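You operate a simulated robot arm through the tools that you are given. There is no shell and no other tool.

The job below is to be done with a simulated robot arm. You get a single attempt, and the scene is never put back.

Task
Clear the two faults that the screen names, then measure and save.
Fine: use the control box; one measurement.

The check looks at the end state, three seconds after you hand in, the way a careful person would. Anything else that was tipped, shoved, dropped, spilled or broken makes it a failure.

Robot
A 7-joint arm with a two-finger gripper, fixed in place. Base frame: the origin is on the floor under the middle of its stand, x ahead of it, y to its left, z up. Lengths are in m, angles in rad, forces in N, time in s.
With the tool pointing down near the work surface it reaches from about 0.34 to 0.72 m from the base axis. Its first joint turns from -1.152 to 1.152 rad. Payload 2.45 kg.
The tool frame sits at the grasp point between the pads (the TCP): z along the fingers, y along the line on which they close. The tips reach 0.026 m beyond it. The gripper opens to 0.096 m; its body begins 0.069 m behind the TCP.
Orientation is that of the tool frame in the base frame, as [roll, pitch, yaw] about the fixed x, y, z axes, in that order (R = Rz(yaw) Ry(pitch) Rx(roll)). With the fingers straight down and closing along the base's y, the tool's x points along the base's -x, its y along +y and its z along -z.

Tools
- The arm moves only by the tool drive_tool. Its argument "increments" is text: rows parted by semicolons, each of 7 numbers parted by spaces: the shift along the tool's x, y, z in m, then the turn, a rotation vector about the tool's x, y, z in rad, then the opening, from 0 (shut) to 1 (fully open). In form: dx dy dz rx ry rz jaw; .... A call has 1 to 20 rows; each row shifts and turns the commanded pose from where the row before left it, along the tool's axes as they then stand. Rows are played at 5 a second. More than 0.05 m and 0.15 rad between two rows, or a gripper value outside its range, and nothing of the call is played. A pose out of reach is approached as far as the arm can. The call stops where the force on the tool passes 40 N (or 10 N more than at its start, if that is more) or the arm is blocked; 0.2 s more then pass. The fingers move at their own pace (about 0.05 m/s each) and stop on an object; they squeeze with about 28 N. The grip force told is the motor's: it shows also when the fingers shut on nothing. Time passes only in rows, and 0.2 s behind the last, so rows that do not move let the fingers close. The reply holds the time, the measured pose of the TCP, the force on the tool along the base axes, the opening and the grip force, in the units named above and with some noise, with the torque about the TCP (base axes, N m) and any sound that the robot's microphone picked up.
- Cameras (640 x 400 px; columns grow to the right, rows downward): "scene" is fixed at [0.1805, -0.4114, 1.4165]; the picture's right is [0.58, -0.81, 0.00], its down [-0.51, -0.36, -0.78] and it looks along [0.64, 0.46, -0.62] (base axes); focal length 299 px, centre (320, 200). "wrist" rides on the gripper at [0.082, 0.003, -0.098] in the tool frame; the picture's right is [-0.04, 1.00, 0.00], its down [-0.73, -0.03, -0.68] and it looks along [-0.68, -0.03, 0.73] (tool axes); focal length 256 px, centre (320, 200). There is no depth. A picture from a camera that has moved, and an enlarged one, comes with that camera's place and axes in the base frame and with its lens.
- camera(camera): a new picture of that camera. No time passes.
- inspect(camera, box): a new picture of the part [left, top, right, bottom] of that camera's present view, enlarged. No time passes.
- hand_in(): hands the job in; it is judged then, once.

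Nothing tells you positions but the pictures and the camera data. Unless the task says otherwise, let go and move clear before handing in.

The tools are called after "Request:" by a JSON object that holds its "op" and its "data". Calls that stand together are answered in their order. drive_tool: Moves the arm, as the interface text tells. Its arguments: {"type":"object","properties":{"increments":{"type":"string"}},"required":["increments"]} The other tools are called the same way: camera (camera) takes a picture; inspect (camera, box) takes an enlarged picture of a part of a camera's view; hand_in () hands the job in.

At the start:

```text
t: 0.0
position: [0.4397, 0.1435, 1.1805]
orientation: [3.141, 0.001, -3.141]
contact_force: [0.5, -0.1, 0.0]
ft_torque: [0.02, 0.0, -0.03]
gripper_width: 0.0961
gripper_force: 0.1
```

scene: 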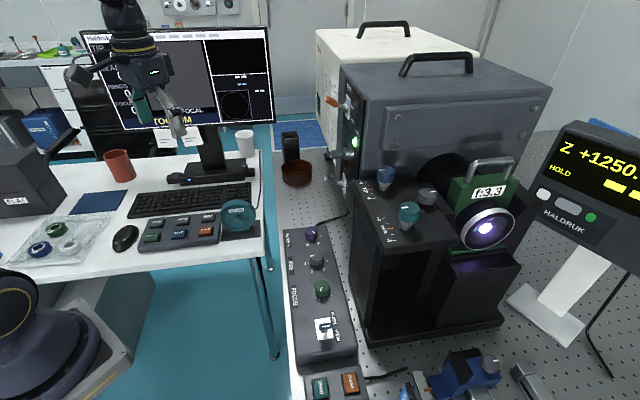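
wrist: 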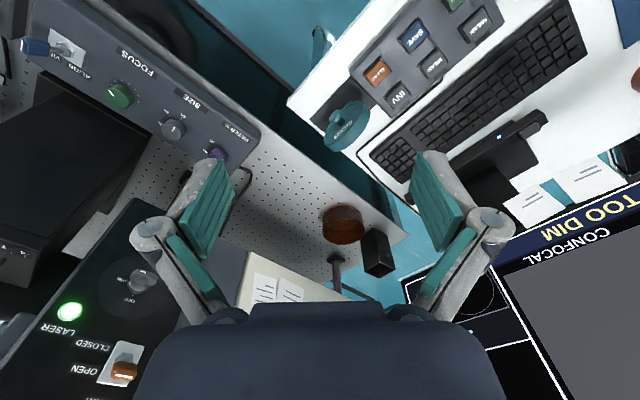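

I see an optics bench with a confocal instrument, a monitor showing "TOO DIM", and a control box with buttons on the desk. I'll look closer at the screen, the control boxes and the display before moving anything.

Request:
{"op": "inspect", "data": {"camera": "scene", "box": [70, 20, 280, 150]}}

Request:
{"op": "inspect", "data": {"camera": "scene", "box": [120, 190, 280, 290]}}

Request:
{"op": "inspect", "data": {"camera": "scene", "box": [270, 220, 430, 400]}}

Request:
{"op": "inspect", "data": {"camera": "scene", "box": [320, 80, 540, 270]}}

Request:
{"op": "inspect", "data": {"camera": "scene", "box": [500, 120, 640, 380]}}

Request:
{"op": "inspect", "data": {"camera": "wrist", "box": [0, 180, 260, 400]}}

Request:
{"op": "inspect", "data": {"camera": "wrist", "box": [280, 0, 640, 220]}}

Request:
{"op": "inspect", "data": {"camera": "wrist", "box": [400, 180, 640, 400]}}

```text
3.05 times, centred on (175, 85) of scene
camera zoom: at [0.1805, -0.4114, 1.4165], right [0.58, -0.81, 0.0], down [-0.51, -0.36, -0.78], along [0.64, 0.46, -0.62], focal length 912 px, centre (762, 550)
```

zoom: 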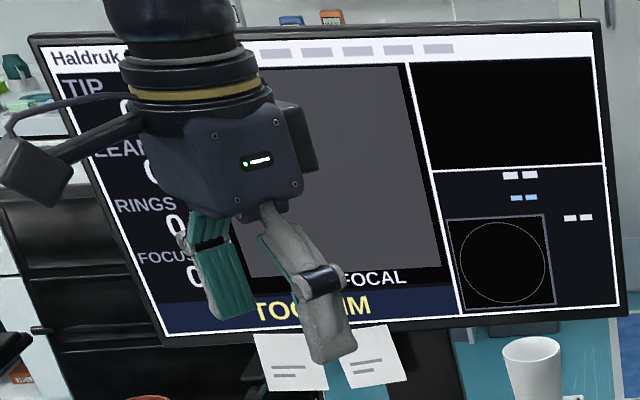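

```text
4.00 times, centred on (200, 240) of scene
camera zoom: at [0.1805, -0.4114, 1.4165], right [0.58, -0.81, 0.0], down [-0.51, -0.36, -0.78], along [0.64, 0.46, -0.62], focal length 1197 px, centre (800, 40)
```

zoom: 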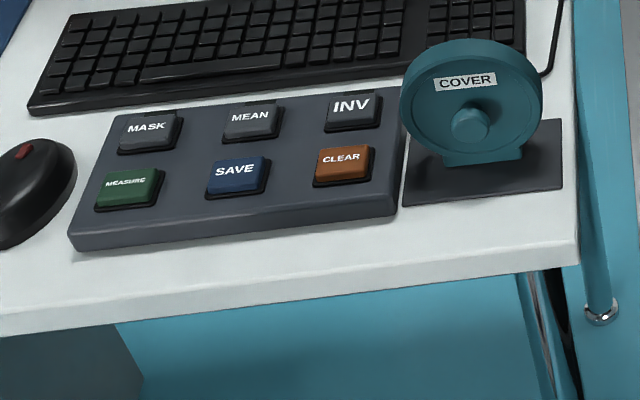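

```text
2.22 times, centred on (350, 310) of scene
camera zoom: at [0.1805, -0.4114, 1.4165], right [0.58, -0.81, 0.0], down [-0.51, -0.36, -0.78], along [0.64, 0.46, -0.62], focal length 665 px, centre (253, -44)
```

zoom: 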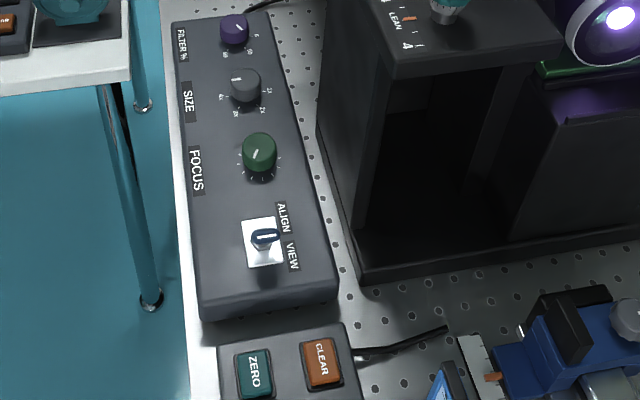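

```text
2.11 times, centred on (430, 175) of scene
camera zoom: at [0.1805, -0.4114, 1.4165], right [0.58, -0.81, 0.0], down [-0.51, -0.36, -0.78], along [0.64, 0.46, -0.62], focal length 630 px, centre (88, 253)
```

zoom: 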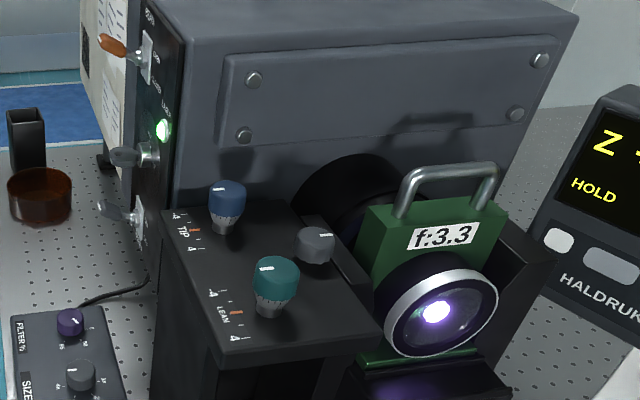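

```text
1.54 times, centred on (570, 250) of scene
camera zoom: at [0.1805, -0.4114, 1.4165], right [0.58, -0.81, 0.0], down [-0.51, -0.36, -0.78], along [0.64, 0.46, -0.62], focal length 460 px, centre (-65, 123)
```

zoom: 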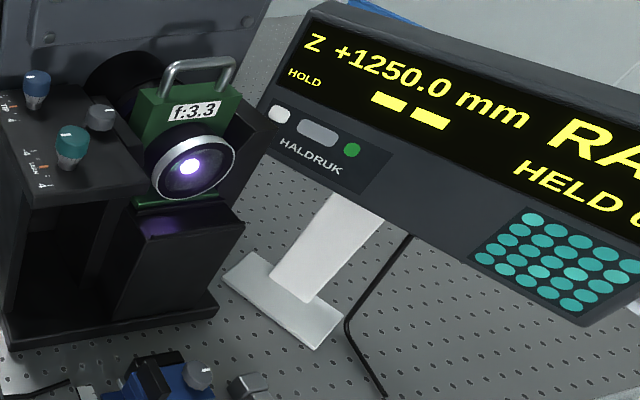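

```text
1.82 times, centred on (130, 290) of wrist
camera zoom: at [0.3592, 0.1464, 1.279], right [0.04, 1.0, 0.0], down [0.73, -0.03, 0.68], along [0.68, -0.03, -0.73], focal length 465 px, centre (666, 36)
```

zoom: 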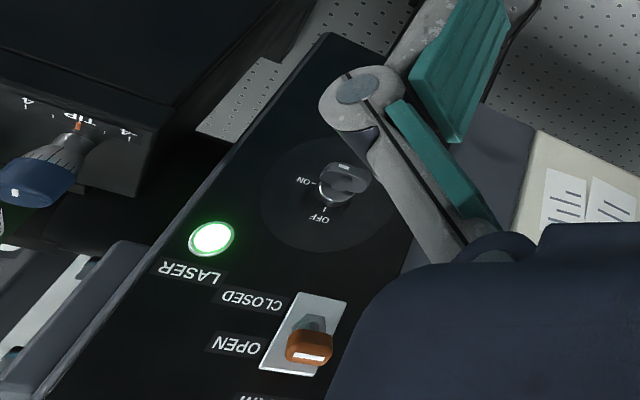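

```text
1.78 times, centred on (460, 110) of wrist
camera zoom: at [0.3592, 0.1464, 1.279], right [0.04, 1.0, 0.0], down [0.73, -0.03, 0.68], along [0.68, -0.03, -0.73], focal length 455 px, centre (71, 360)
```

zoom: 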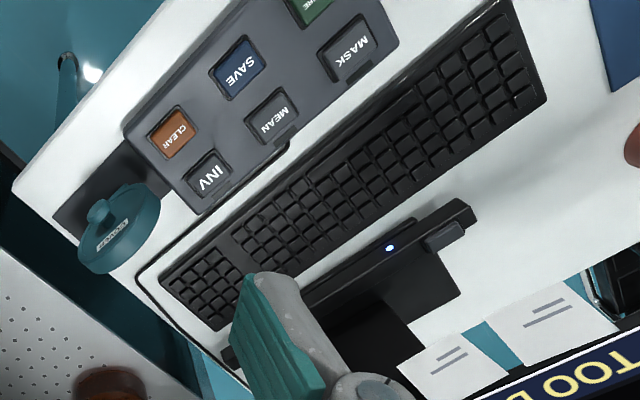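

```text
1.82 times, centred on (520, 290) of wrist
camera zoom: at [0.3592, 0.1464, 1.279], right [0.04, 1.0, 0.0], down [0.73, -0.03, 0.68], along [0.68, -0.03, -0.73], focal length 465 px, centre (-44, 36)
```

zoom: 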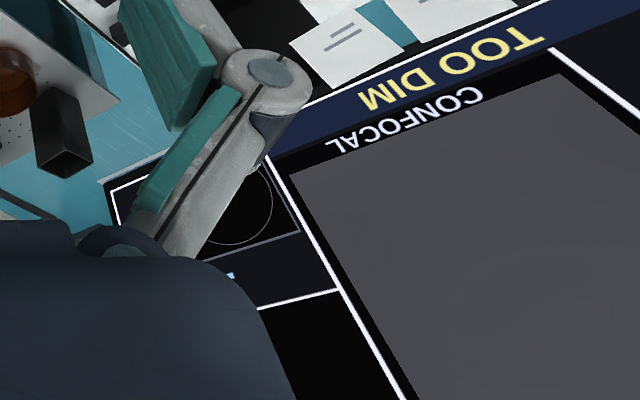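

The screen names "TOO DIM" and lists TIP/LEAN/RINGS/FOCUS values, partly hidden behind the gripper. I'll zoom further into the control box, the knobs and the keypad.

Request:
{"op": "inspect", "data": {"camera": "scene", "box": [275, 220, 355, 270]}}

Request:
{"op": "inspect", "data": {"camera": "scene", "box": [285, 265, 365, 345]}}

Request:
{"op": "inspect", "data": {"camera": "wrist", "box": [0, 0, 270, 200]}}

Request:
{"op": "inspect", "data": {"camera": "scene", "box": [360, 160, 450, 240]}}

Request:
{"op": "inspect", "data": {"camera": "scene", "box": [320, 80, 380, 210]}}

Request:
{"op": "inspect", "data": {"camera": "scene", "box": [540, 120, 640, 240]}}

Request:
{"op": "inspect", "data": {"camera": "scene", "box": [380, 330, 560, 400]}}

```text
8.00 times, centred on (315, 245) of scene
camera zoom: at [0.1805, -0.4114, 1.4165], right [0.58, -0.81, 0.0], down [-0.51, -0.36, -0.78], along [0.64, 0.46, -0.62], focal length 2394 px, centre (360, -160)
```

zoom: 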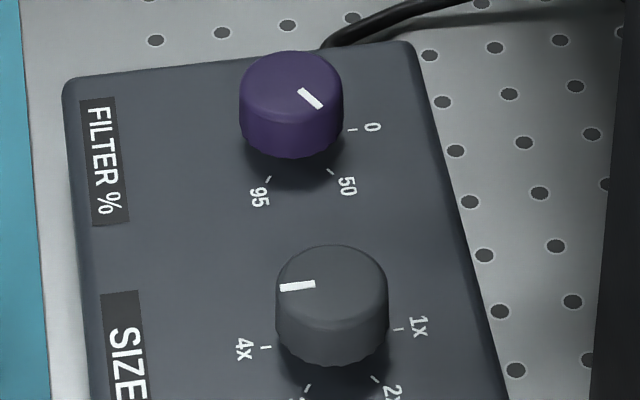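

```text
5.00 times, centred on (325, 305) of scene
camera zoom: at [0.1805, -0.4114, 1.4165], right [0.58, -0.81, 0.0], down [-0.51, -0.36, -0.78], along [0.64, 0.46, -0.62], focal length 1496 px, centre (295, -325)
```

zoom: 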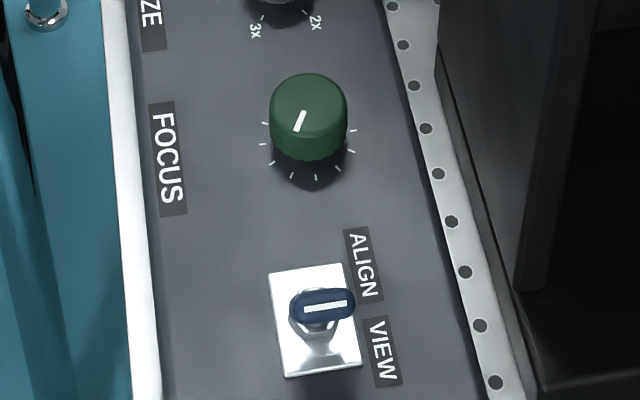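

```text
2.00 times, centred on (135, 100) of wrist
camera zoom: at [0.3592, 0.1464, 1.279], right [0.04, 1.0, 0.0], down [0.73, -0.03, 0.68], along [0.68, -0.03, -0.73], focal length 512 px, centre (690, 400)
```

zoom: 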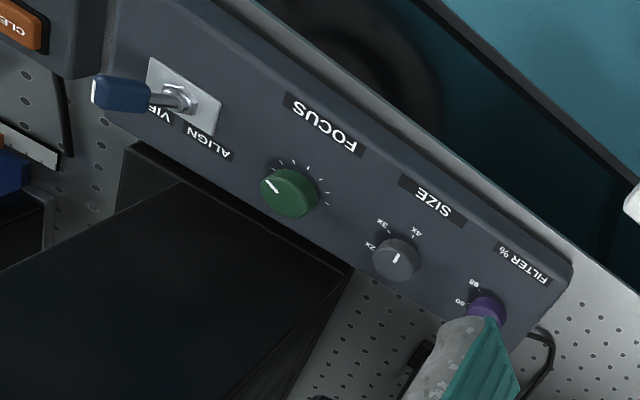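

```text
5.00 times, centred on (405, 200) of scene
camera zoom: at [0.1805, -0.4114, 1.4165], right [0.58, -0.81, 0.0], down [-0.51, -0.36, -0.78], along [0.64, 0.46, -0.62], focal length 1496 px, centre (-105, 200)
```

zoom: 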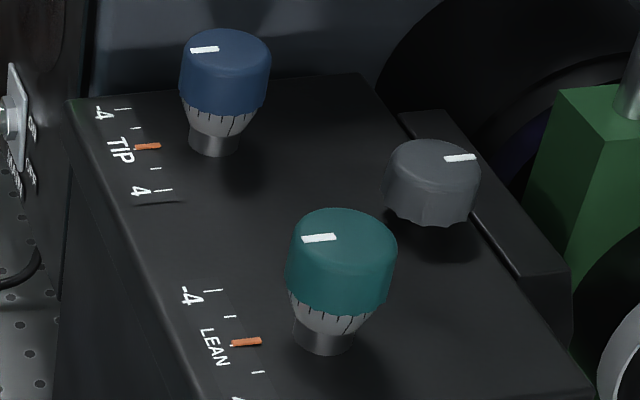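

```text
3.08 times, centred on (350, 145) of scene
camera zoom: at [0.1805, -0.4114, 1.4165], right [0.58, -0.81, 0.0], down [-0.51, -0.36, -0.78], along [0.64, 0.46, -0.62], focal length 921 px, centre (228, 369)
```

zoom: 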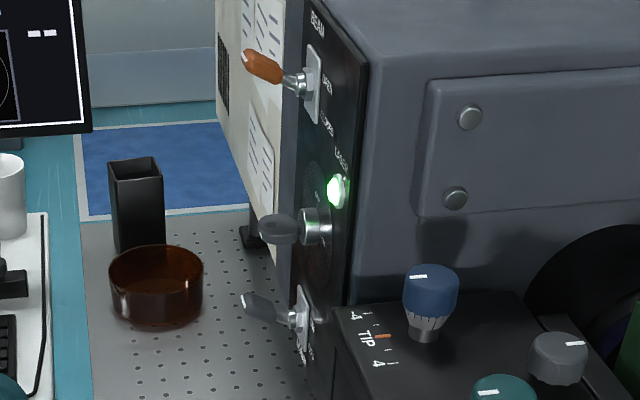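

```text
3.33 times, centred on (590, 180) of scene
camera zoom: at [0.1805, -0.4114, 1.4165], right [0.58, -0.81, 0.0], down [-0.51, -0.36, -0.78], along [0.64, 0.46, -0.62], focal length 998 px, centre (-580, 267)
```

zoom: 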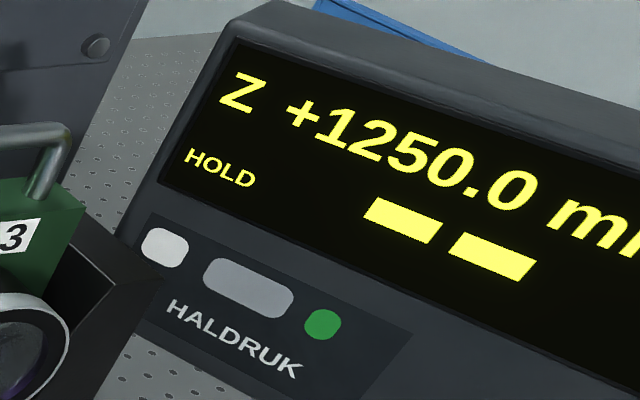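

```text
3.56 times, centred on (470, 365) of scene
camera zoom: at [0.1805, -0.4114, 1.4165], right [0.58, -0.81, 0.0], down [-0.51, -0.36, -0.78], along [0.64, 0.46, -0.62], focal length 1064 px, centre (-213, -387)
```

zoom: 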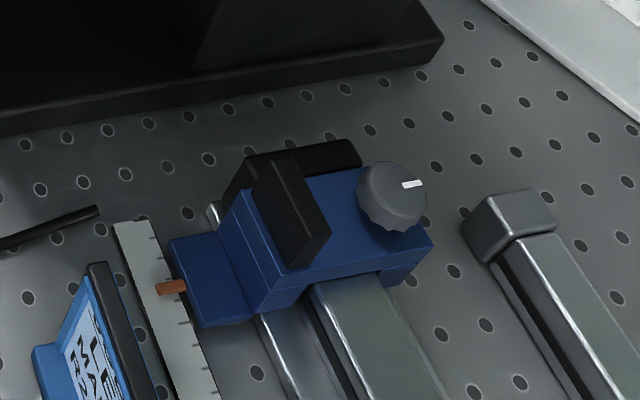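

The FILTER % knob (about 0.62, -0.06, 0.86), SIZE, FOCUS and the ALIGN/VIEW toggle sit on the control box. MEASURE/SAVE are on the desk keypad at about (0.45, 0.30, 0.79). The gripper hides the left column of the screen, so I'll swing it to the right at this height to read everything.

Request:
{"op": "drive_tool", "data": {"increments": "0 -0.03 0 0 0 0 1; 0 -0.04 0 0 0 0 1; 0 -0.04 0 0 0 0 1; 0 -0.04 0 0 0 0 1; 0 -0.04 0 0 0 0 1; -0.01 -0.03 0 0 0 0 1; 0 0 0 0 0 0 1"}}

Request:
{"op": "camera", "data": {"camera": "scene"}}

Request:
{"op": "camera", "data": {"camera": "wrist"}}

Request:
{"op": "inspect", "data": {"camera": "scene", "box": [70, 20, 280, 150]}}

```text
t: 1.6
position: [0.4513, -0.0755, 1.1786]
orientation: [-3.141, 0.001, -3.14]
contact_force: [-0.5, 0.8, -1.1]
ft_torque: [0.03, 0.0, -0.04]
gripper_width: 0.0958
gripper_force: 0.0
```

```text
taken
```

scene: 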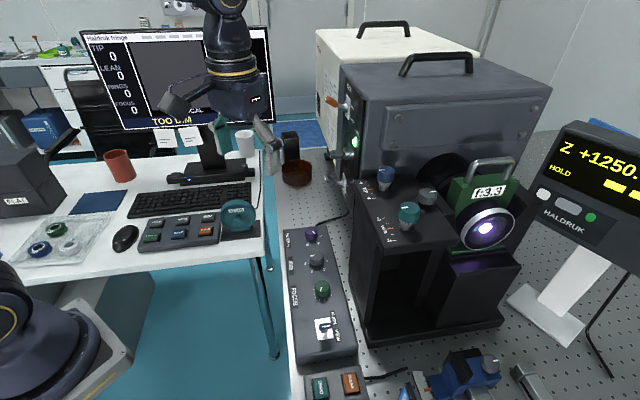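

```text
taken
camera wrist: at [0.3708, -0.0726, 1.2775], right [0.04, 1.0, 0.0], down [0.73, -0.03, 0.68], along [0.68, -0.03, -0.73], focal length 256 px, centre (320, 200)
```

wrist: 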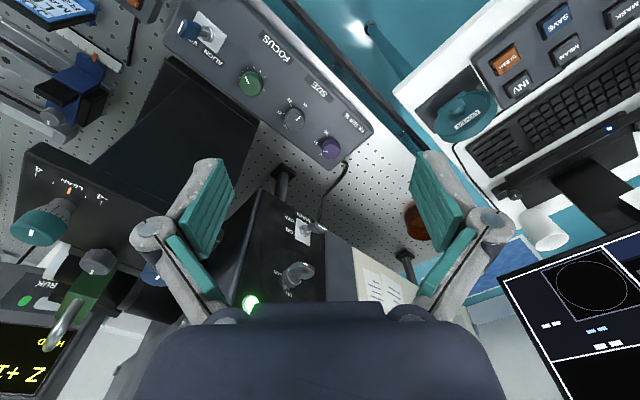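

```text
3.05 times, centred on (175, 85) of scene
camera zoom: at [0.1805, -0.4114, 1.4165], right [0.58, -0.81, 0.0], down [-0.51, -0.36, -0.78], along [0.64, 0.46, -0.62], focal length 912 px, centre (762, 550)
```

zoom: 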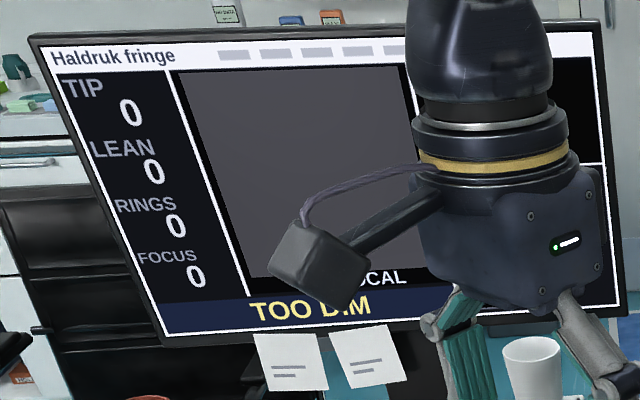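

The screen reads TIP 0, LEAN 0, RINGS 0, FOCUS 0 with "TOO DIM"; the second fault probably appears after the first is cleared. I'll look at the FILTER/SIZE/FOCUS knobs and their dials from this new vantage point.

Request:
{"op": "inspect", "data": {"camera": "wrist", "box": [270, 80, 400, 175]}}

Request:
{"op": "inspect", "data": {"camera": "wrist", "box": [160, 0, 320, 110]}}

Request:
{"op": "inspect", "data": {"camera": "wrist", "box": [220, 180, 420, 330]}}

Request:
{"op": "inspect", "data": {"camera": "wrist", "box": [0, 130, 200, 330]}}

Request:
{"op": "inspect", "data": {"camera": "wrist", "box": [420, 0, 640, 150]}}

Request:
{"op": "inspect", "data": {"camera": "wrist", "box": [0, 0, 180, 140]}}

```text
4.21 times, centred on (335, 128) of wrist
camera zoom: at [0.3708, -0.0726, 1.2775], right [0.04, 1.0, 0.0], down [0.73, -0.03, 0.68], along [0.68, -0.03, -0.73], focal length 1078 px, centre (257, 505)
```

zoom: 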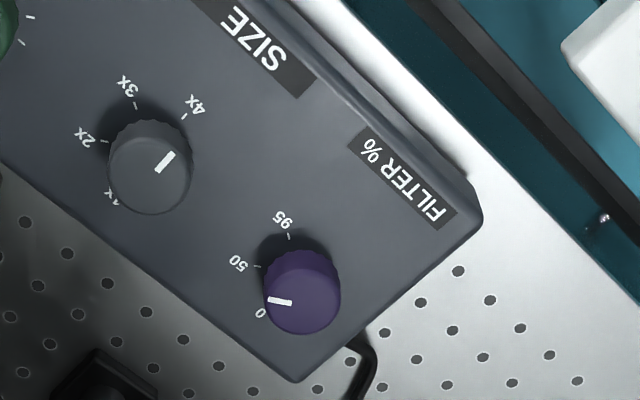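

```text
3.64 times, centred on (240, 55) of wrist
camera zoom: at [0.3708, -0.0726, 1.2775], right [0.04, 1.0, 0.0], down [0.73, -0.03, 0.68], along [0.68, -0.03, -0.73], focal length 931 px, centre (611, 727)
```

zoom: 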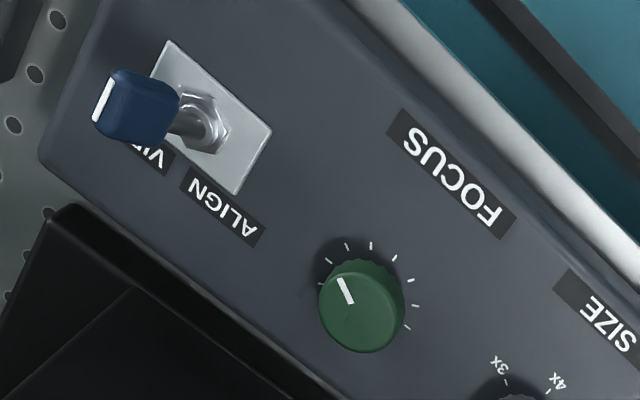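

```text
2.67 times, centred on (320, 255) of wrist
camera zoom: at [0.3708, -0.0726, 1.2775], right [0.04, 1.0, 0.0], down [0.73, -0.03, 0.68], along [0.68, -0.03, -0.73], focal length 683 px, centre (320, 53)
```

zoom: 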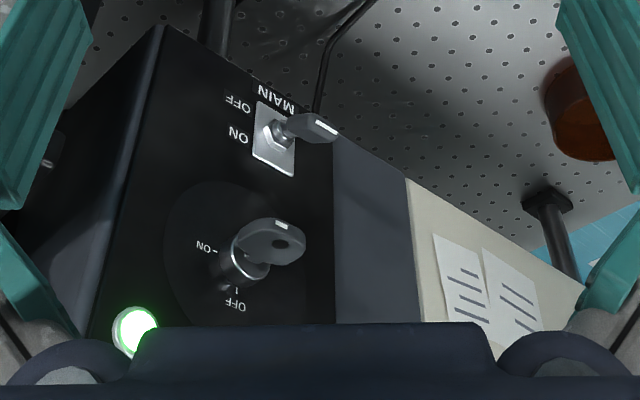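

```text
2.00 times, centred on (100, 230) of wrist
camera zoom: at [0.3708, -0.0726, 1.2775], right [0.04, 1.0, 0.0], down [0.73, -0.03, 0.68], along [0.68, -0.03, -0.73], focal length 512 px, centre (760, 140)
```

zoom: 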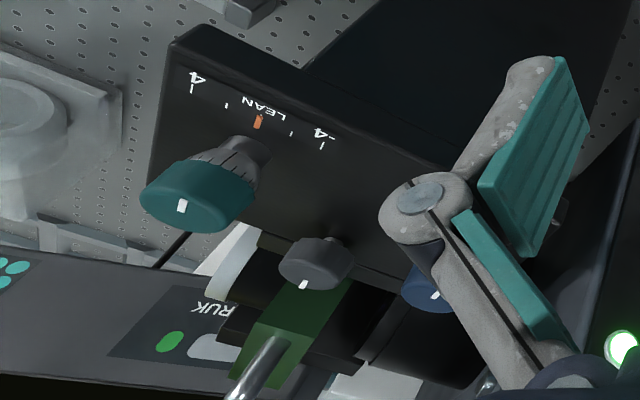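

```text
2.67 times, centred on (530, 75) of wrist
camera zoom: at [0.3708, -0.0726, 1.2775], right [0.04, 1.0, 0.0], down [0.73, -0.03, 0.68], along [0.68, -0.03, -0.73], focal length 683 px, centre (-240, 533)
```

zoom: 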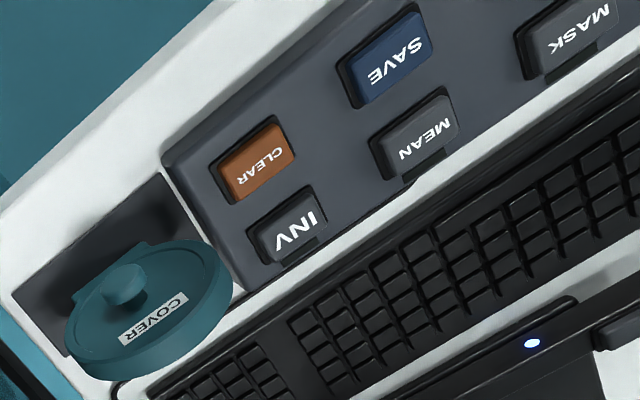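

```text
2.86 times, centred on (90, 70) of wrist
camera zoom: at [0.3708, -0.0726, 1.2775], right [0.04, 1.0, 0.0], down [0.73, -0.03, 0.68], along [0.68, -0.03, -0.73], focal length 731 px, centre (977, 571)
```

zoom: 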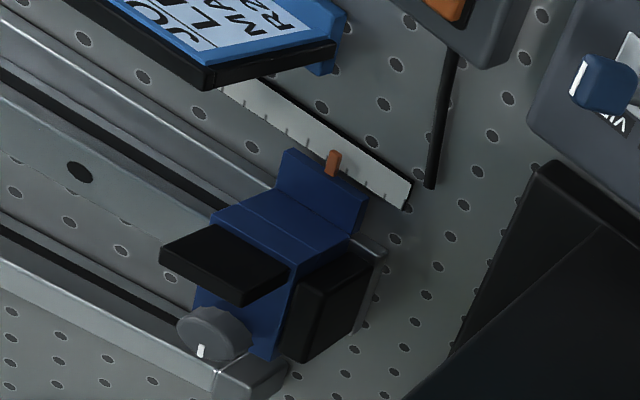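

The filter pointer sits at 50, SIZE at 4x, and a blue job card stands near the rail at about (0.40, -0.42). I'll turn the wrist about its own axis so its camera can read that card before I touch anything.

Request:
{"op": "drive_tool", "data": {"increments": "0 0 0 0 0 0.14 1; 0 0 0 0 0 0.14 1; 0 0 0 0 0 0.14 1; 0 0 0 0 0 0.14 1; 0 0 0 0 0 0.14 1; 0 0 0 0 0 0.14 1; 0 0 0 0 0 0.14 1; 0 0 0 0 0 0.14 1; 0 0 0 0 0 0.14 1; 0 0 0 0 0 0.14 1; 0 0 0 0 0 0 1"}}

Request:
{"op": "camera", "data": {"camera": "wrist"}}

Request:
{"op": "camera", "data": {"camera": "scene"}}

```text
t: 4.0
position: [0.4492, -0.0764, 1.1798]
orientation: [3.14, 0.0, 1.741]
contact_force: [-0.8, 0.2, 0.6]
ft_torque: [-0.02, 0.0, -0.01]
gripper_width: 0.0958
gripper_force: 0.1
```

```text
taken
camera wrist: at [0.4398, 0.0044, 1.2792], right [0.99, 0.13, 0.0], down [0.09, -0.73, 0.68], along [0.09, -0.67, -0.73], focal length 256 px, centre (320, 200)
```

wrist: 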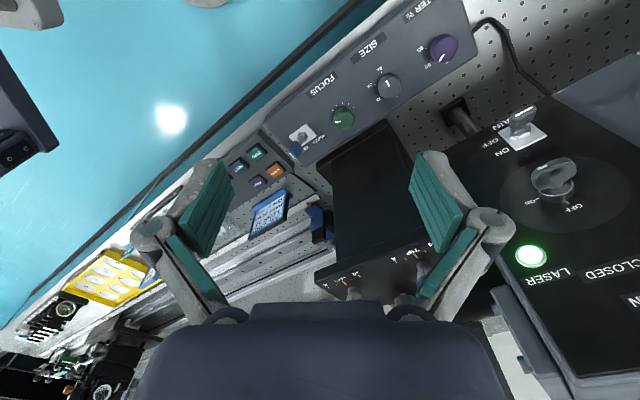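

```text
taken
```

scene: 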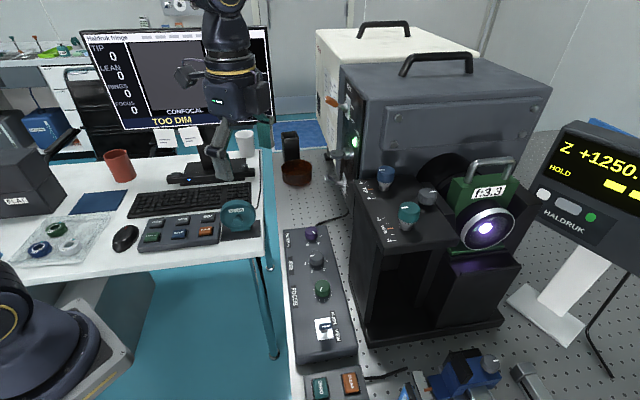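

Request:
{"op": "inspect", "data": {"camera": "wrist", "box": [225, 180, 325, 245]}}

Request:
{"op": "inspect", "data": {"camera": "wrist", "box": [280, 10, 500, 160]}}

Request:
{"op": "inspect", "data": {"camera": "wrist", "box": [300, 180, 440, 310]}}

Request:
{"op": "inspect", "data": {"camera": "wrist", "box": [0, 230, 200, 400]}}

Request:
{"op": "inspect", "data": {"camera": "scene", "box": [70, 20, 280, 150]}}

```text
6.15 times, centred on (275, 212) of wrist
camera zoom: at [0.4398, 0.0044, 1.2792], right [0.99, 0.13, 0.0], down [0.09, -0.73, 0.68], along [0.09, -0.67, -0.73], focal length 1575 px, centre (597, 123)
```

zoom: 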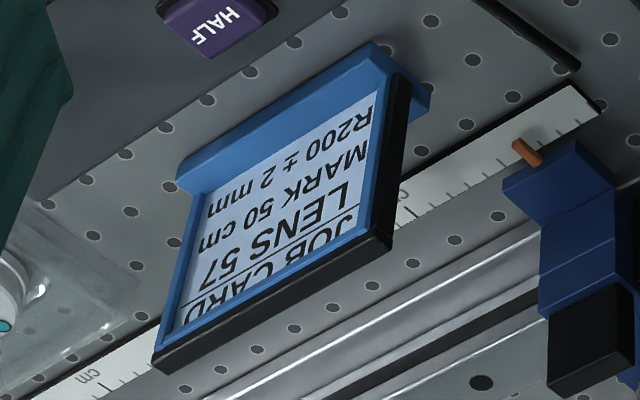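

```text
2.67 times, centred on (390, 85) of wrist
camera zoom: at [0.4398, 0.0044, 1.2792], right [0.99, 0.13, 0.0], down [0.09, -0.73, 0.68], along [0.09, -0.67, -0.73], focal length 683 px, centre (133, 507)
```

zoom: 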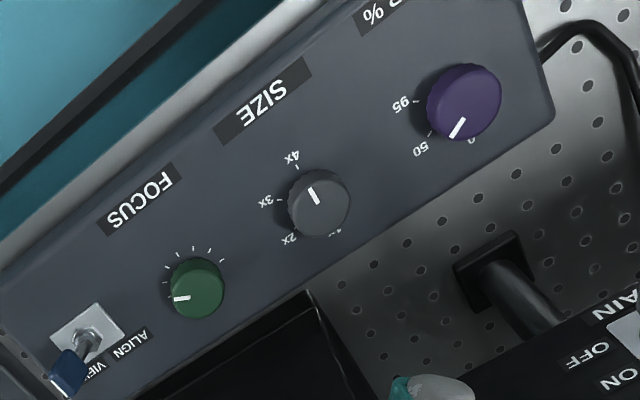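

```text
3.08 times, centred on (370, 245) of wrist
camera zoom: at [0.4398, 0.0044, 1.2792], right [0.99, 0.13, 0.0], down [0.09, -0.73, 0.68], along [0.09, -0.67, -0.73], focal length 788 px, centre (166, 62)
```

zoom: 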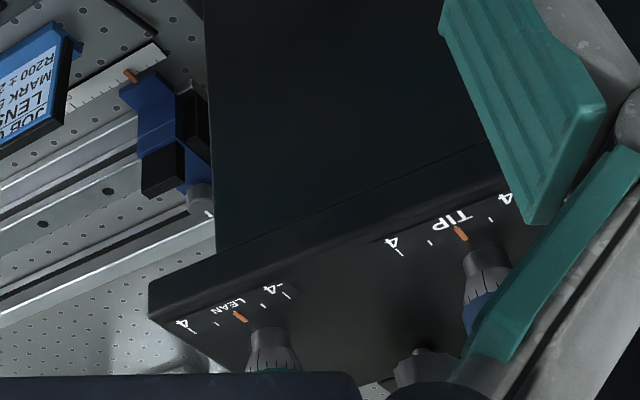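

```text
2.35 times, centred on (100, 315) of wrist
camera zoom: at [0.4398, 0.0044, 1.2792], right [0.99, 0.13, 0.0], down [0.09, -0.73, 0.68], along [0.09, -0.67, -0.73], focal length 602 px, centre (838, -71)
```

zoom: 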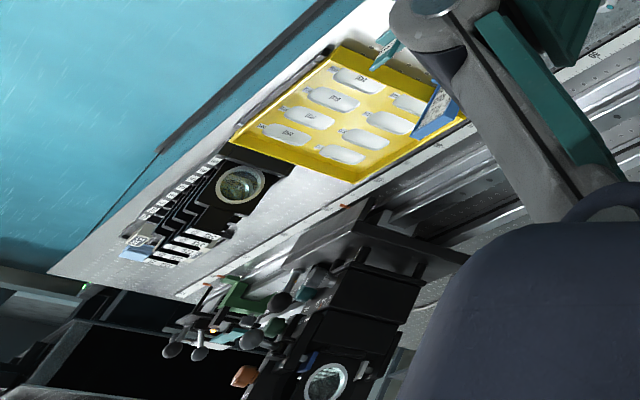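

```text
3.05 times, centred on (175, 85) of scene
camera zoom: at [0.1805, -0.4114, 1.4165], right [0.58, -0.81, 0.0], down [-0.51, -0.36, -0.78], along [0.64, 0.46, -0.62], focal length 912 px, centre (762, 550)
```

zoom: 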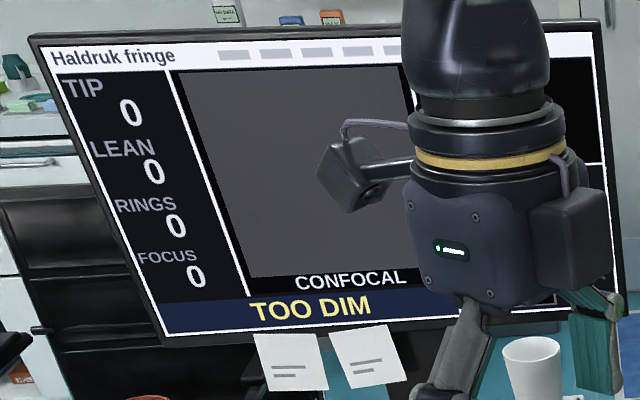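

The job card only names a lens mark and radius, so it doesn't change what I have to do. The MAIN toggle juts out almost above the FILTER knob at about (0.65, -0.08, 1.03), so a straight-down hand would hit it. I'll tilt the tool 30° to lean away from that panel and come in over the control box from the robot side.

Request:
{"op": "drive_tool", "data": {"increments": "0 0 0 0 -0.131 0 1; 0 0 0 0 -0.131 0 1; 0 0 0 0 -0.131 0 0.8; 0 0 0 0 -0.131 0 0.6; 0.0249 0.0271 0.0134 0 0 0 0.6; 0.0249 0.0271 0.0134 0 0 0 0.6; 0.0249 0.0271 0.0134 0 0 0 0.6; 0.0249 0.0271 0.0134 0 0 0 0.6; 0.0249 0.0271 0.0134 0 0 0 0.6; 0 0 0 0 0 0 0.6"}}

Request:
{"op": "camera", "data": {"camera": "wrist"}}

Request:
{"op": "camera", "data": {"camera": "scene"}}

```text
t: 6.2
position: [0.5702, 0.02, 1.0596]
orientation: [-3.141, 0.526, 1.741]
contact_force: [-0.2, -0.7, 0.2]
ft_torque: [0.01, -0.02, -0.02]
gripper_width: 0.0577
gripper_force: 0.1
```

```text
taken
camera wrist: at [0.5551, 0.1377, 1.1034], right [0.99, 0.14, 0.02], down [0.02, -0.3, 0.96], along [0.14, -0.95, -0.3], focal length 256 px, centre (320, 200)
```

wrist: 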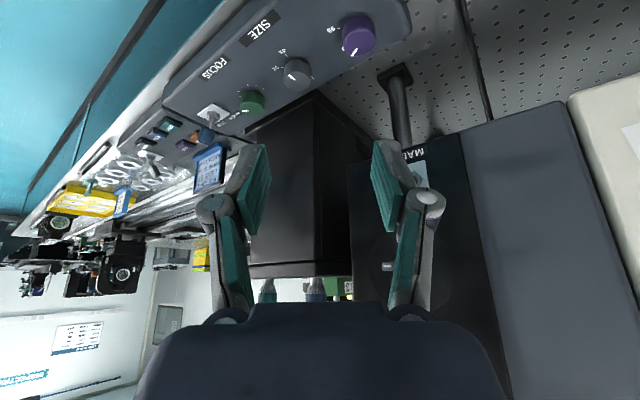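

```text
taken
```

scene: 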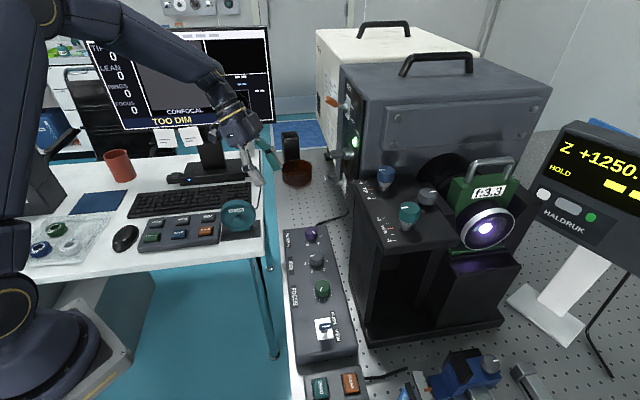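

The tool is now tilted and hovering on the robot side of the box at about (0.57, 0.02, 1.06), clear of everything. I'll zoom in on the MAIN toggle and FILTER knob to pin down their positions.

Request:
{"op": "inspect", "data": {"camera": "wrist", "box": [360, 120, 480, 220]}}

Request:
{"op": "inspect", "data": {"camera": "wrist", "box": [240, 0, 420, 120]}}

Request:
{"op": "inspect", "data": {"camera": "scene", "box": [200, 70, 400, 250]}}

```text
4.00 times, centred on (420, 170) of wrist
camera zoom: at [0.5551, 0.1377, 1.1034], right [0.99, 0.14, 0.02], down [0.02, -0.3, 0.96], along [0.14, -0.95, -0.3], focal length 1024 px, centre (-80, 320)
```

zoom: 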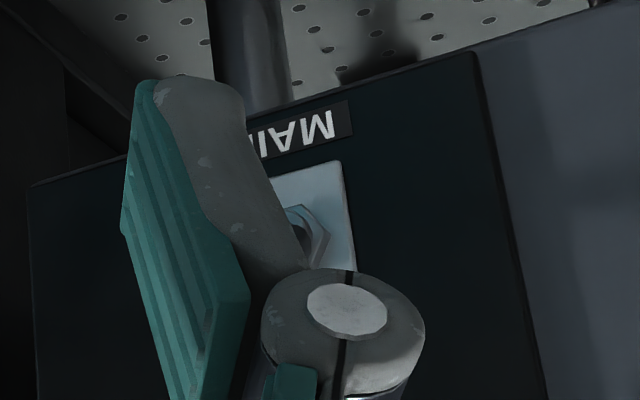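

```text
3.33 times, centred on (330, 60) of wrist
camera zoom: at [0.5551, 0.1377, 1.1034], right [0.99, 0.14, 0.02], down [0.02, -0.3, 0.96], along [0.14, -0.95, -0.3], focal length 853 px, centre (287, 667)
```

zoom: 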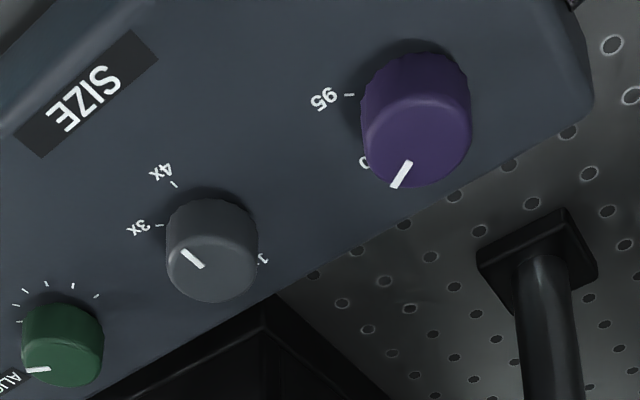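

```text
2.22 times, centred on (300, 160) of scene
camera zoom: at [0.1805, -0.4113, 1.4165], right [0.58, -0.81, 0.0], down [-0.51, -0.36, -0.78], along [0.64, 0.46, -0.62], focal length 665 px, centre (364, 289)
```

zoom: 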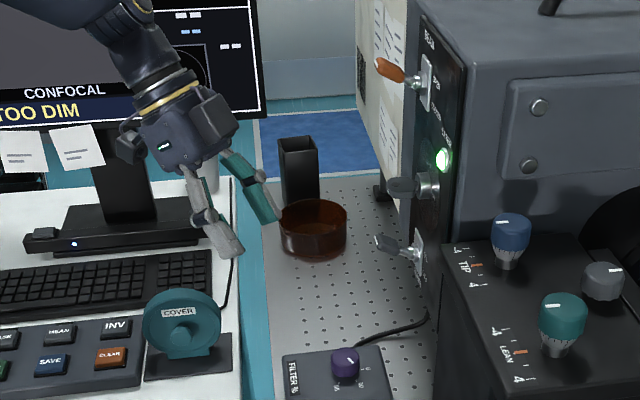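

FILTER knob top is at about (0.627, -0.061, 0.871), around 34 mm wide and 25 mm tall, and the MAIN lever tip at about (0.665, -0.080, 1.024). With the tilt I have roughly 4 cm clearance, so I'll move to a pre-grasp point about 8 cm back along the fingers.

Request:
{"op": "drive_tool", "data": {"increments": "0.00505 0.0105 0.0282 0 0 0 0.6; 0.00505 0.0105 0.0282 0 0 0 0.6; 0.00505 0.0105 0.0282 0 0 0 0.6; 0.00505 0.0105 0.0282 0 0 0 0.6; 0 0 0 0 0 0 0.6"}}

Request:
{"op": "camera", "data": {"camera": "wrist"}}

Request:
{"op": "inspect", "data": {"camera": "scene", "box": [220, 100, 400, 260]}}

```text
t: 7.4
position: [0.6182, -0.011, 0.9519]
orientation: [-3.139, 0.523, 1.741]
contact_force: [0.0, 0.4, 0.5]
ft_torque: [-0.01, 0.0, -0.03]
gripper_width: 0.0573
gripper_force: 0.1
```

```text
taken
camera wrist: at [0.6024, 0.1065, 0.9966], right [0.99, 0.14, 0.02], down [0.02, -0.3, 0.95], along [0.14, -0.95, -0.3], focal length 256 px, centre (320, 200)
```

wrist: 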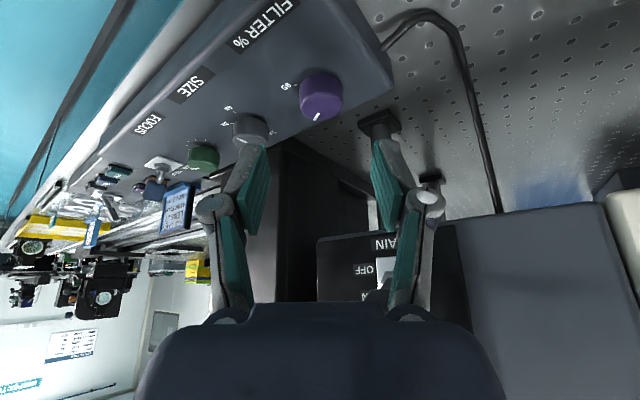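

```text
2.50 times, centred on (310, 180) of scene
camera zoom: at [0.1805, -0.4114, 1.4165], right [0.58, -0.81, 0.0], down [-0.51, -0.36, -0.78], along [0.64, 0.46, -0.62], focal length 748 px, centre (345, 250)
```

zoom: 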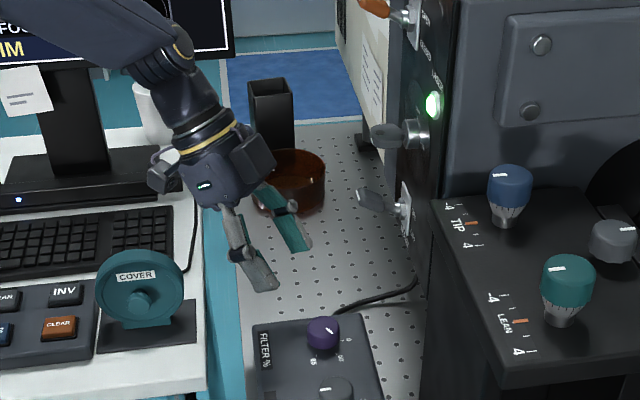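

The knob sits centred between the open fingers and nothing else is near them. I'll descend along the finger axis in small steps to straddle the knob.

Request:
{"op": "drive_tool", "data": {"increments": "0 0 0.02 0 0 0 0.6; 0 0 0.02 0 0 0 0.6; 0 0 0.02 0 0 0 0.6; 0 0 0.01 0 0 0 0.6; 0 0 0.008 0 0 0 0.6; 0 0 0 0 0 0 0.6"}}

Request:
{"op": "camera", "data": {"camera": "wrist"}}

Request:
{"op": "inspect", "data": {"camera": "scene", "box": [250, 150, 370, 270]}}

```text
t: 8.8
position: [0.6259, -0.0493, 0.8845]
orientation: [3.141, 0.524, 1.741]
contact_force: [0.9, 0.3, -0.4]
ft_torque: [-0.02, 0.0, -0.01]
gripper_width: 0.0579
gripper_force: 0.1
```

```text
taken
camera wrist: at [0.6091, 0.0683, 0.9293], right [0.99, 0.14, 0.02], down [0.02, -0.3, 0.95], along [0.14, -0.95, -0.3], focal length 256 px, centre (320, 200)
```

wrist: 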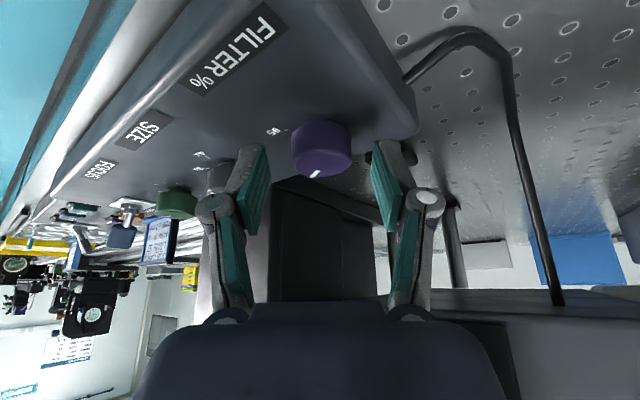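

```text
3.33 times, centred on (310, 210) of scene
camera zoom: at [0.1805, -0.4114, 1.4165], right [0.58, -0.81, 0.0], down [-0.51, -0.36, -0.78], along [0.64, 0.46, -0.62], focal length 998 px, centre (353, 167)
```

zoom: 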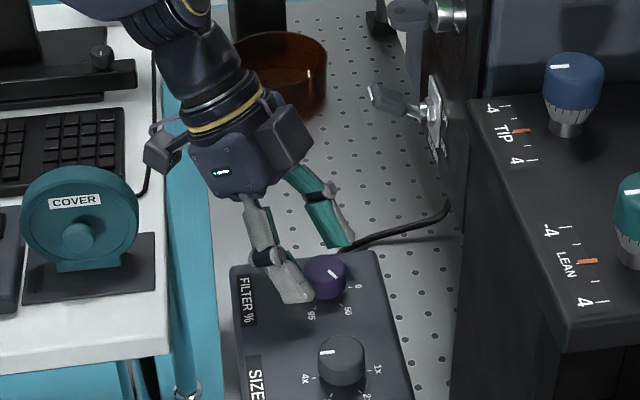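

The fingers straddle the knob but overlap it by only about 9 mm. I'll go down about 7 mm more, then close gently.

Request:
{"op": "drive_tool", "data": {"increments": "0 0 0.003 0 0 0 0.6; 0 0 0.003 0 0 0 0.6; 0 0 0 0 0 0 0.6"}}

Request:
{"op": "inspect", "data": {"camera": "wrist", "box": [220, 90, 420, 215]}}

```text
t: 9.6
position: [0.6258, -0.0529, 0.8797]
orientation: [3.141, 0.523, 1.74]
contact_force: [0.3, 0.3, -1.0]
ft_torque: [0.0, 0.0, -0.03]
gripper_width: 0.0578
gripper_force: 0.1
```

```text
3.20 times, centred on (320, 152) of wrist
camera zoom: at [0.6096, 0.0654, 0.9243], right [0.99, 0.14, 0.02], down [0.02, -0.3, 0.95], along [0.14, -0.95, -0.3], focal length 819 px, centre (320, 352)
```

zoom: 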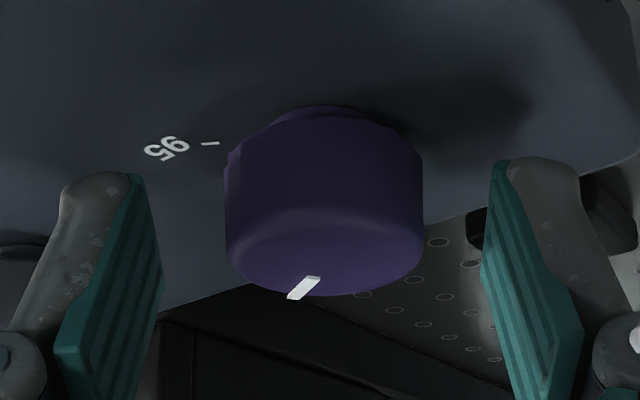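

The knob is centred between the pads. I'll close on it now.

Request:
{"op": "drive_tool", "data": {"increments": "0 0 0 0 0 0 0.45; 0 0 0 0 0 0 0.3; 0 0 0 0 0 0 0.2; 0 0 0 0 0 0 0.2"}}

Request:
{"op": "inspect", "data": {"camera": "wrist", "box": [220, 90, 420, 215]}}

Request:
{"op": "camera", "data": {"camera": "scene"}}

```text
t: 10.6
position: [0.6259, -0.0528, 0.8792]
orientation: [3.141, 0.522, 1.742]
contact_force: [7.4, -0.2, -4.3]
ft_torque: [-0.01, -0.21, 0.08]
gripper_width: 0.0337
gripper_force: 44.7
```

```text
3.20 times, centred on (320, 152) of wrist
camera zoom: at [0.6102, 0.0655, 0.9245], right [0.99, 0.14, 0.02], down [0.02, -0.3, 0.95], along [0.14, -0.95, -0.3], focal length 819 px, centre (320, 352)
```

zoom: 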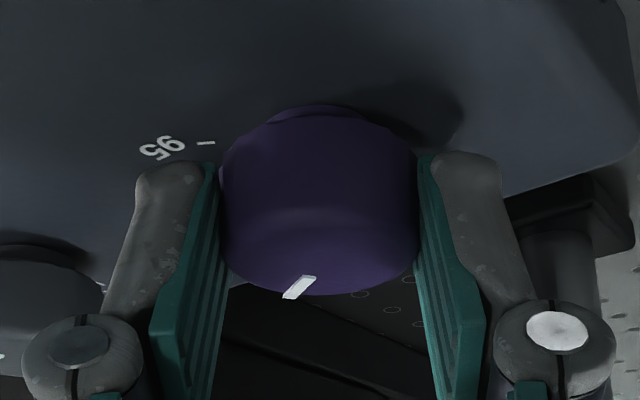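

```text
taken
```

scene: 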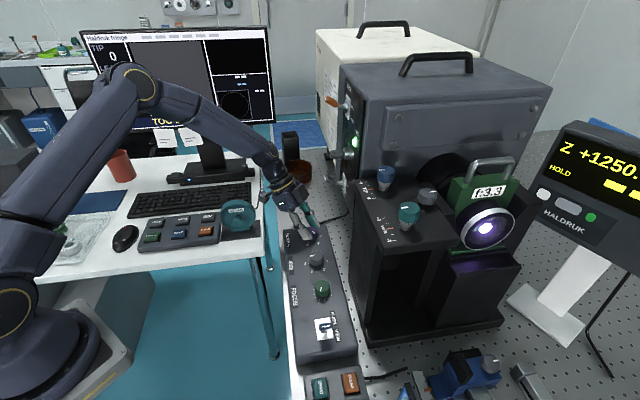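

Gripped at 33.7 mm, the knob's width. I'll turn the knob counter-clockwise seen from above (toward 0, less filtering), rotating about the knob's vertical axis in small steps while watching the screen.

Request:
{"op": "drive_tool", "data": {"increments": "0 0.0005 0 -0.0249 0 -0.0433 0.2; 0 -0.0004 0 -0.0249 0 -0.0433 0.2; 0 -0.0004 0 -0.0249 0 -0.0433 0.2; 0 -0.0004 0 -0.0249 0 -0.0433 0.2; 0 0 0 0 0 0 0.2"}}

Request:
{"op": "camera", "data": {"camera": "scene"}}

Request:
{"op": "inspect", "data": {"camera": "wrist", "box": [220, 90, 420, 215]}}

Request:
{"op": "inspect", "data": {"camera": "scene", "box": [70, 20, 280, 150]}}

```text
t: 11.8
position: [0.6244, -0.054, 0.8805]
orientation: [-3.139, 0.524, 1.943]
contact_force: [-5.9, 4.7, 10.3]
ft_torque: [-0.07, 0.25, -0.02]
gripper_width: 0.0332
gripper_force: 45.0
```

```text
taken
```

scene: 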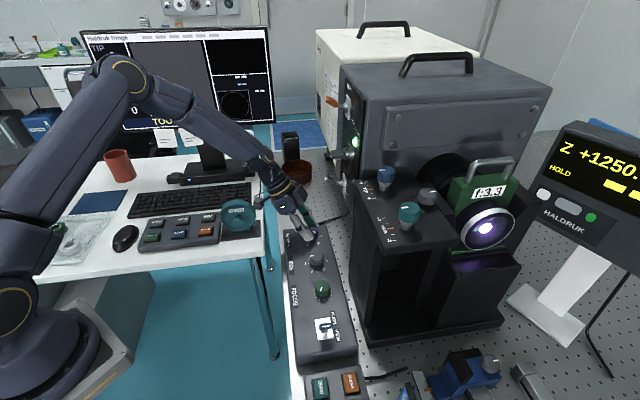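

```text
3.20 times, centred on (320, 152) of wrist
camera zoom: at [0.5854, 0.0593, 0.9244], right [0.94, 0.33, 0.02], down [0.08, -0.28, 0.96], along [0.32, -0.9, -0.3], focal length 819 px, centre (320, 352)
```

zoom: 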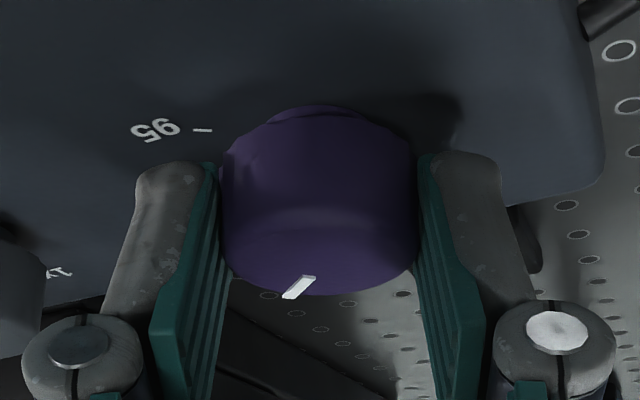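

```text
3.05 times, centred on (175, 85) of scene
camera zoom: at [0.1801, -0.4112, 1.4166], right [0.58, -0.81, 0.0], down [-0.51, -0.36, -0.78], along [0.64, 0.46, -0.62], focal length 912 px, centre (762, 550)
```

zoom: 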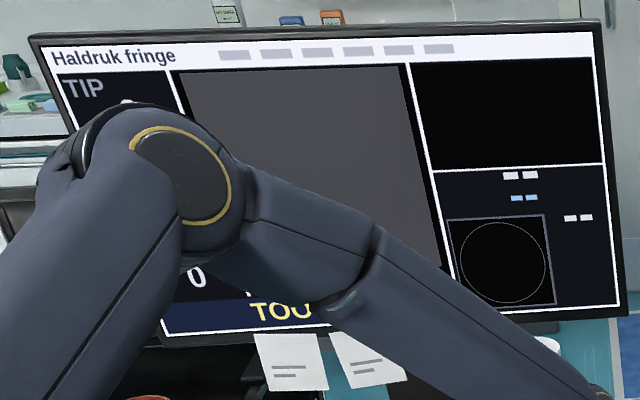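

The knob turns with the fingers (about 11° so far), and the screen still says "TOO…". I'll keep turning the same way in small steps and compare the picture brightness.

Request:
{"op": "drive_tool", "data": {"increments": "0 -0.0004 0 -0.0249 0 -0.0433 0.2; 0 -0.0004 0 -0.0249 0 -0.0433 0.2; 0 -0.0004 0 -0.0249 0 -0.0433 0.2; 0 -0.0004 0 -0.0249 0 -0.0433 0.2; 0 -0.0004 0 -0.0249 0 -0.0433 0.2; 0 -0.0004 0 -0.0249 0 -0.0433 0.2; 0 0 0 0 0 0 0.2"}}

Request:
{"op": "inspect", "data": {"camera": "scene", "box": [70, 20, 280, 150]}}

Request:
{"op": "inspect", "data": {"camera": "wrist", "box": [220, 90, 420, 215]}}

Request:
{"op": "inspect", "data": {"camera": "scene", "box": [250, 180, 370, 270]}}

```text
t: 13.4
position: [0.6228, -0.0555, 0.8803]
orientation: [-3.139, 0.524, 2.242]
contact_force: [-18.8, 7.9, 21.0]
ft_torque: [-0.18, 0.08, -0.04]
gripper_width: 0.0336
gripper_force: 45.7
```

```text
3.05 times, centred on (175, 85) of scene
camera zoom: at [0.1796, -0.4111, 1.4167], right [0.58, -0.81, 0.0], down [-0.51, -0.36, -0.78], along [0.64, 0.46, -0.62], focal length 912 px, centre (762, 550)
```

zoom: 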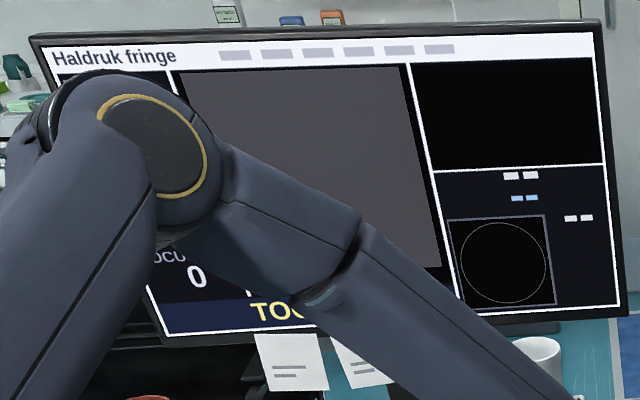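

```text
3.20 times, centred on (320, 152) of wrist
camera zoom: at [0.5515, 0.0409, 0.9244], right [0.8, 0.59, 0.02], down [0.16, -0.25, 0.96], along [0.57, -0.76, -0.3], focal length 819 px, centre (320, 352)
```

zoom: 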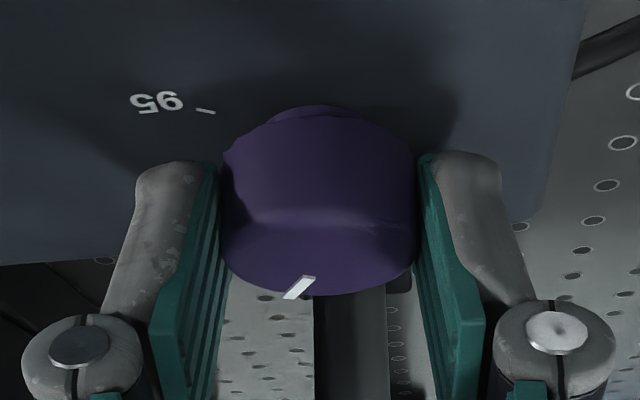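

```text
4.44 times, centred on (310, 225) of scene
camera zoom: at [0.1796, -0.4111, 1.4167], right [0.58, -0.81, 0.0], down [-0.51, -0.36, -0.78], along [0.64, 0.46, -0.62], focal length 1330 px, centre (364, 89)
```

zoom: 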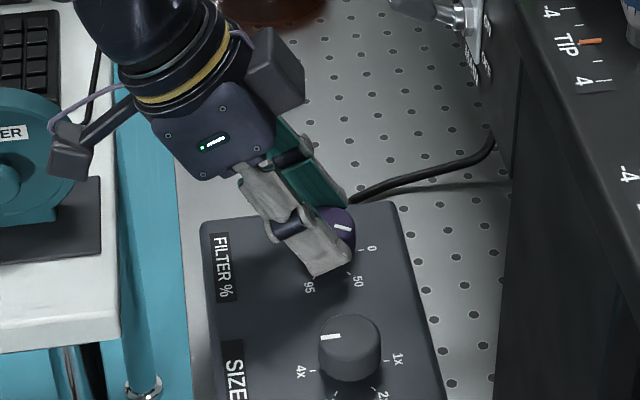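

The knob has turned about 29° toward 0, to roughly 25 %, but side forces built up to about 29 N and the arm hides the screen text. I'll release, back off along the finger axis and read the screen.

Request:
{"op": "drive_tool", "data": {"increments": "0 0 0 0 0 0 0.4; 0 0 0 0 0 0 0.6; 0 0 0 0 0 0 0.6"}}

Request:
{"op": "inspect", "data": {"camera": "wrist", "box": [220, 90, 420, 215]}}

Request:
{"op": "inspect", "data": {"camera": "scene", "box": [250, 180, 370, 270]}}

```text
t: 14.2
position: [0.6224, -0.0541, 0.8793]
orientation: [3.14, 0.522, 2.244]
contact_force: [0.9, -0.5, -0.1]
ft_torque: [-0.03, 0.0, 0.01]
gripper_width: 0.0575
gripper_force: 0.0
```

```text
3.20 times, centred on (320, 152) of wrist
camera zoom: at [0.5524, 0.0409, 0.9241], right [0.8, 0.59, 0.02], down [0.16, -0.25, 0.95], along [0.57, -0.76, -0.3], focal length 819 px, centre (320, 352)
```

zoom: 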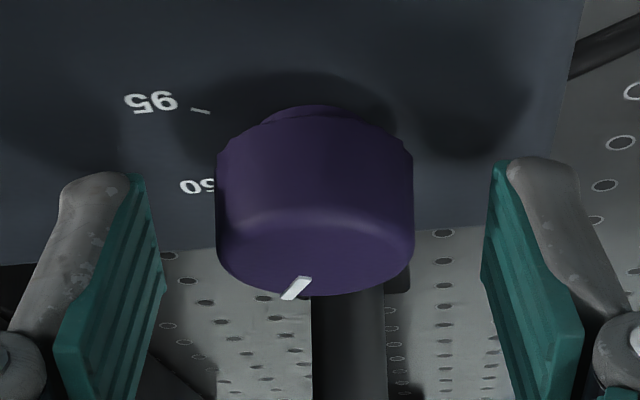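

```text
4.44 times, centred on (310, 225) of scene
camera zoom: at [0.1805, -0.4114, 1.4165], right [0.58, -0.81, 0.0], down [-0.51, -0.36, -0.78], along [0.64, 0.46, -0.62], focal length 1330 px, centre (364, 89)
```

zoom: 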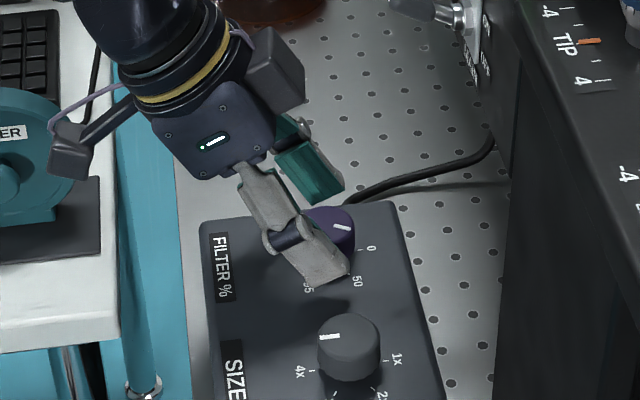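

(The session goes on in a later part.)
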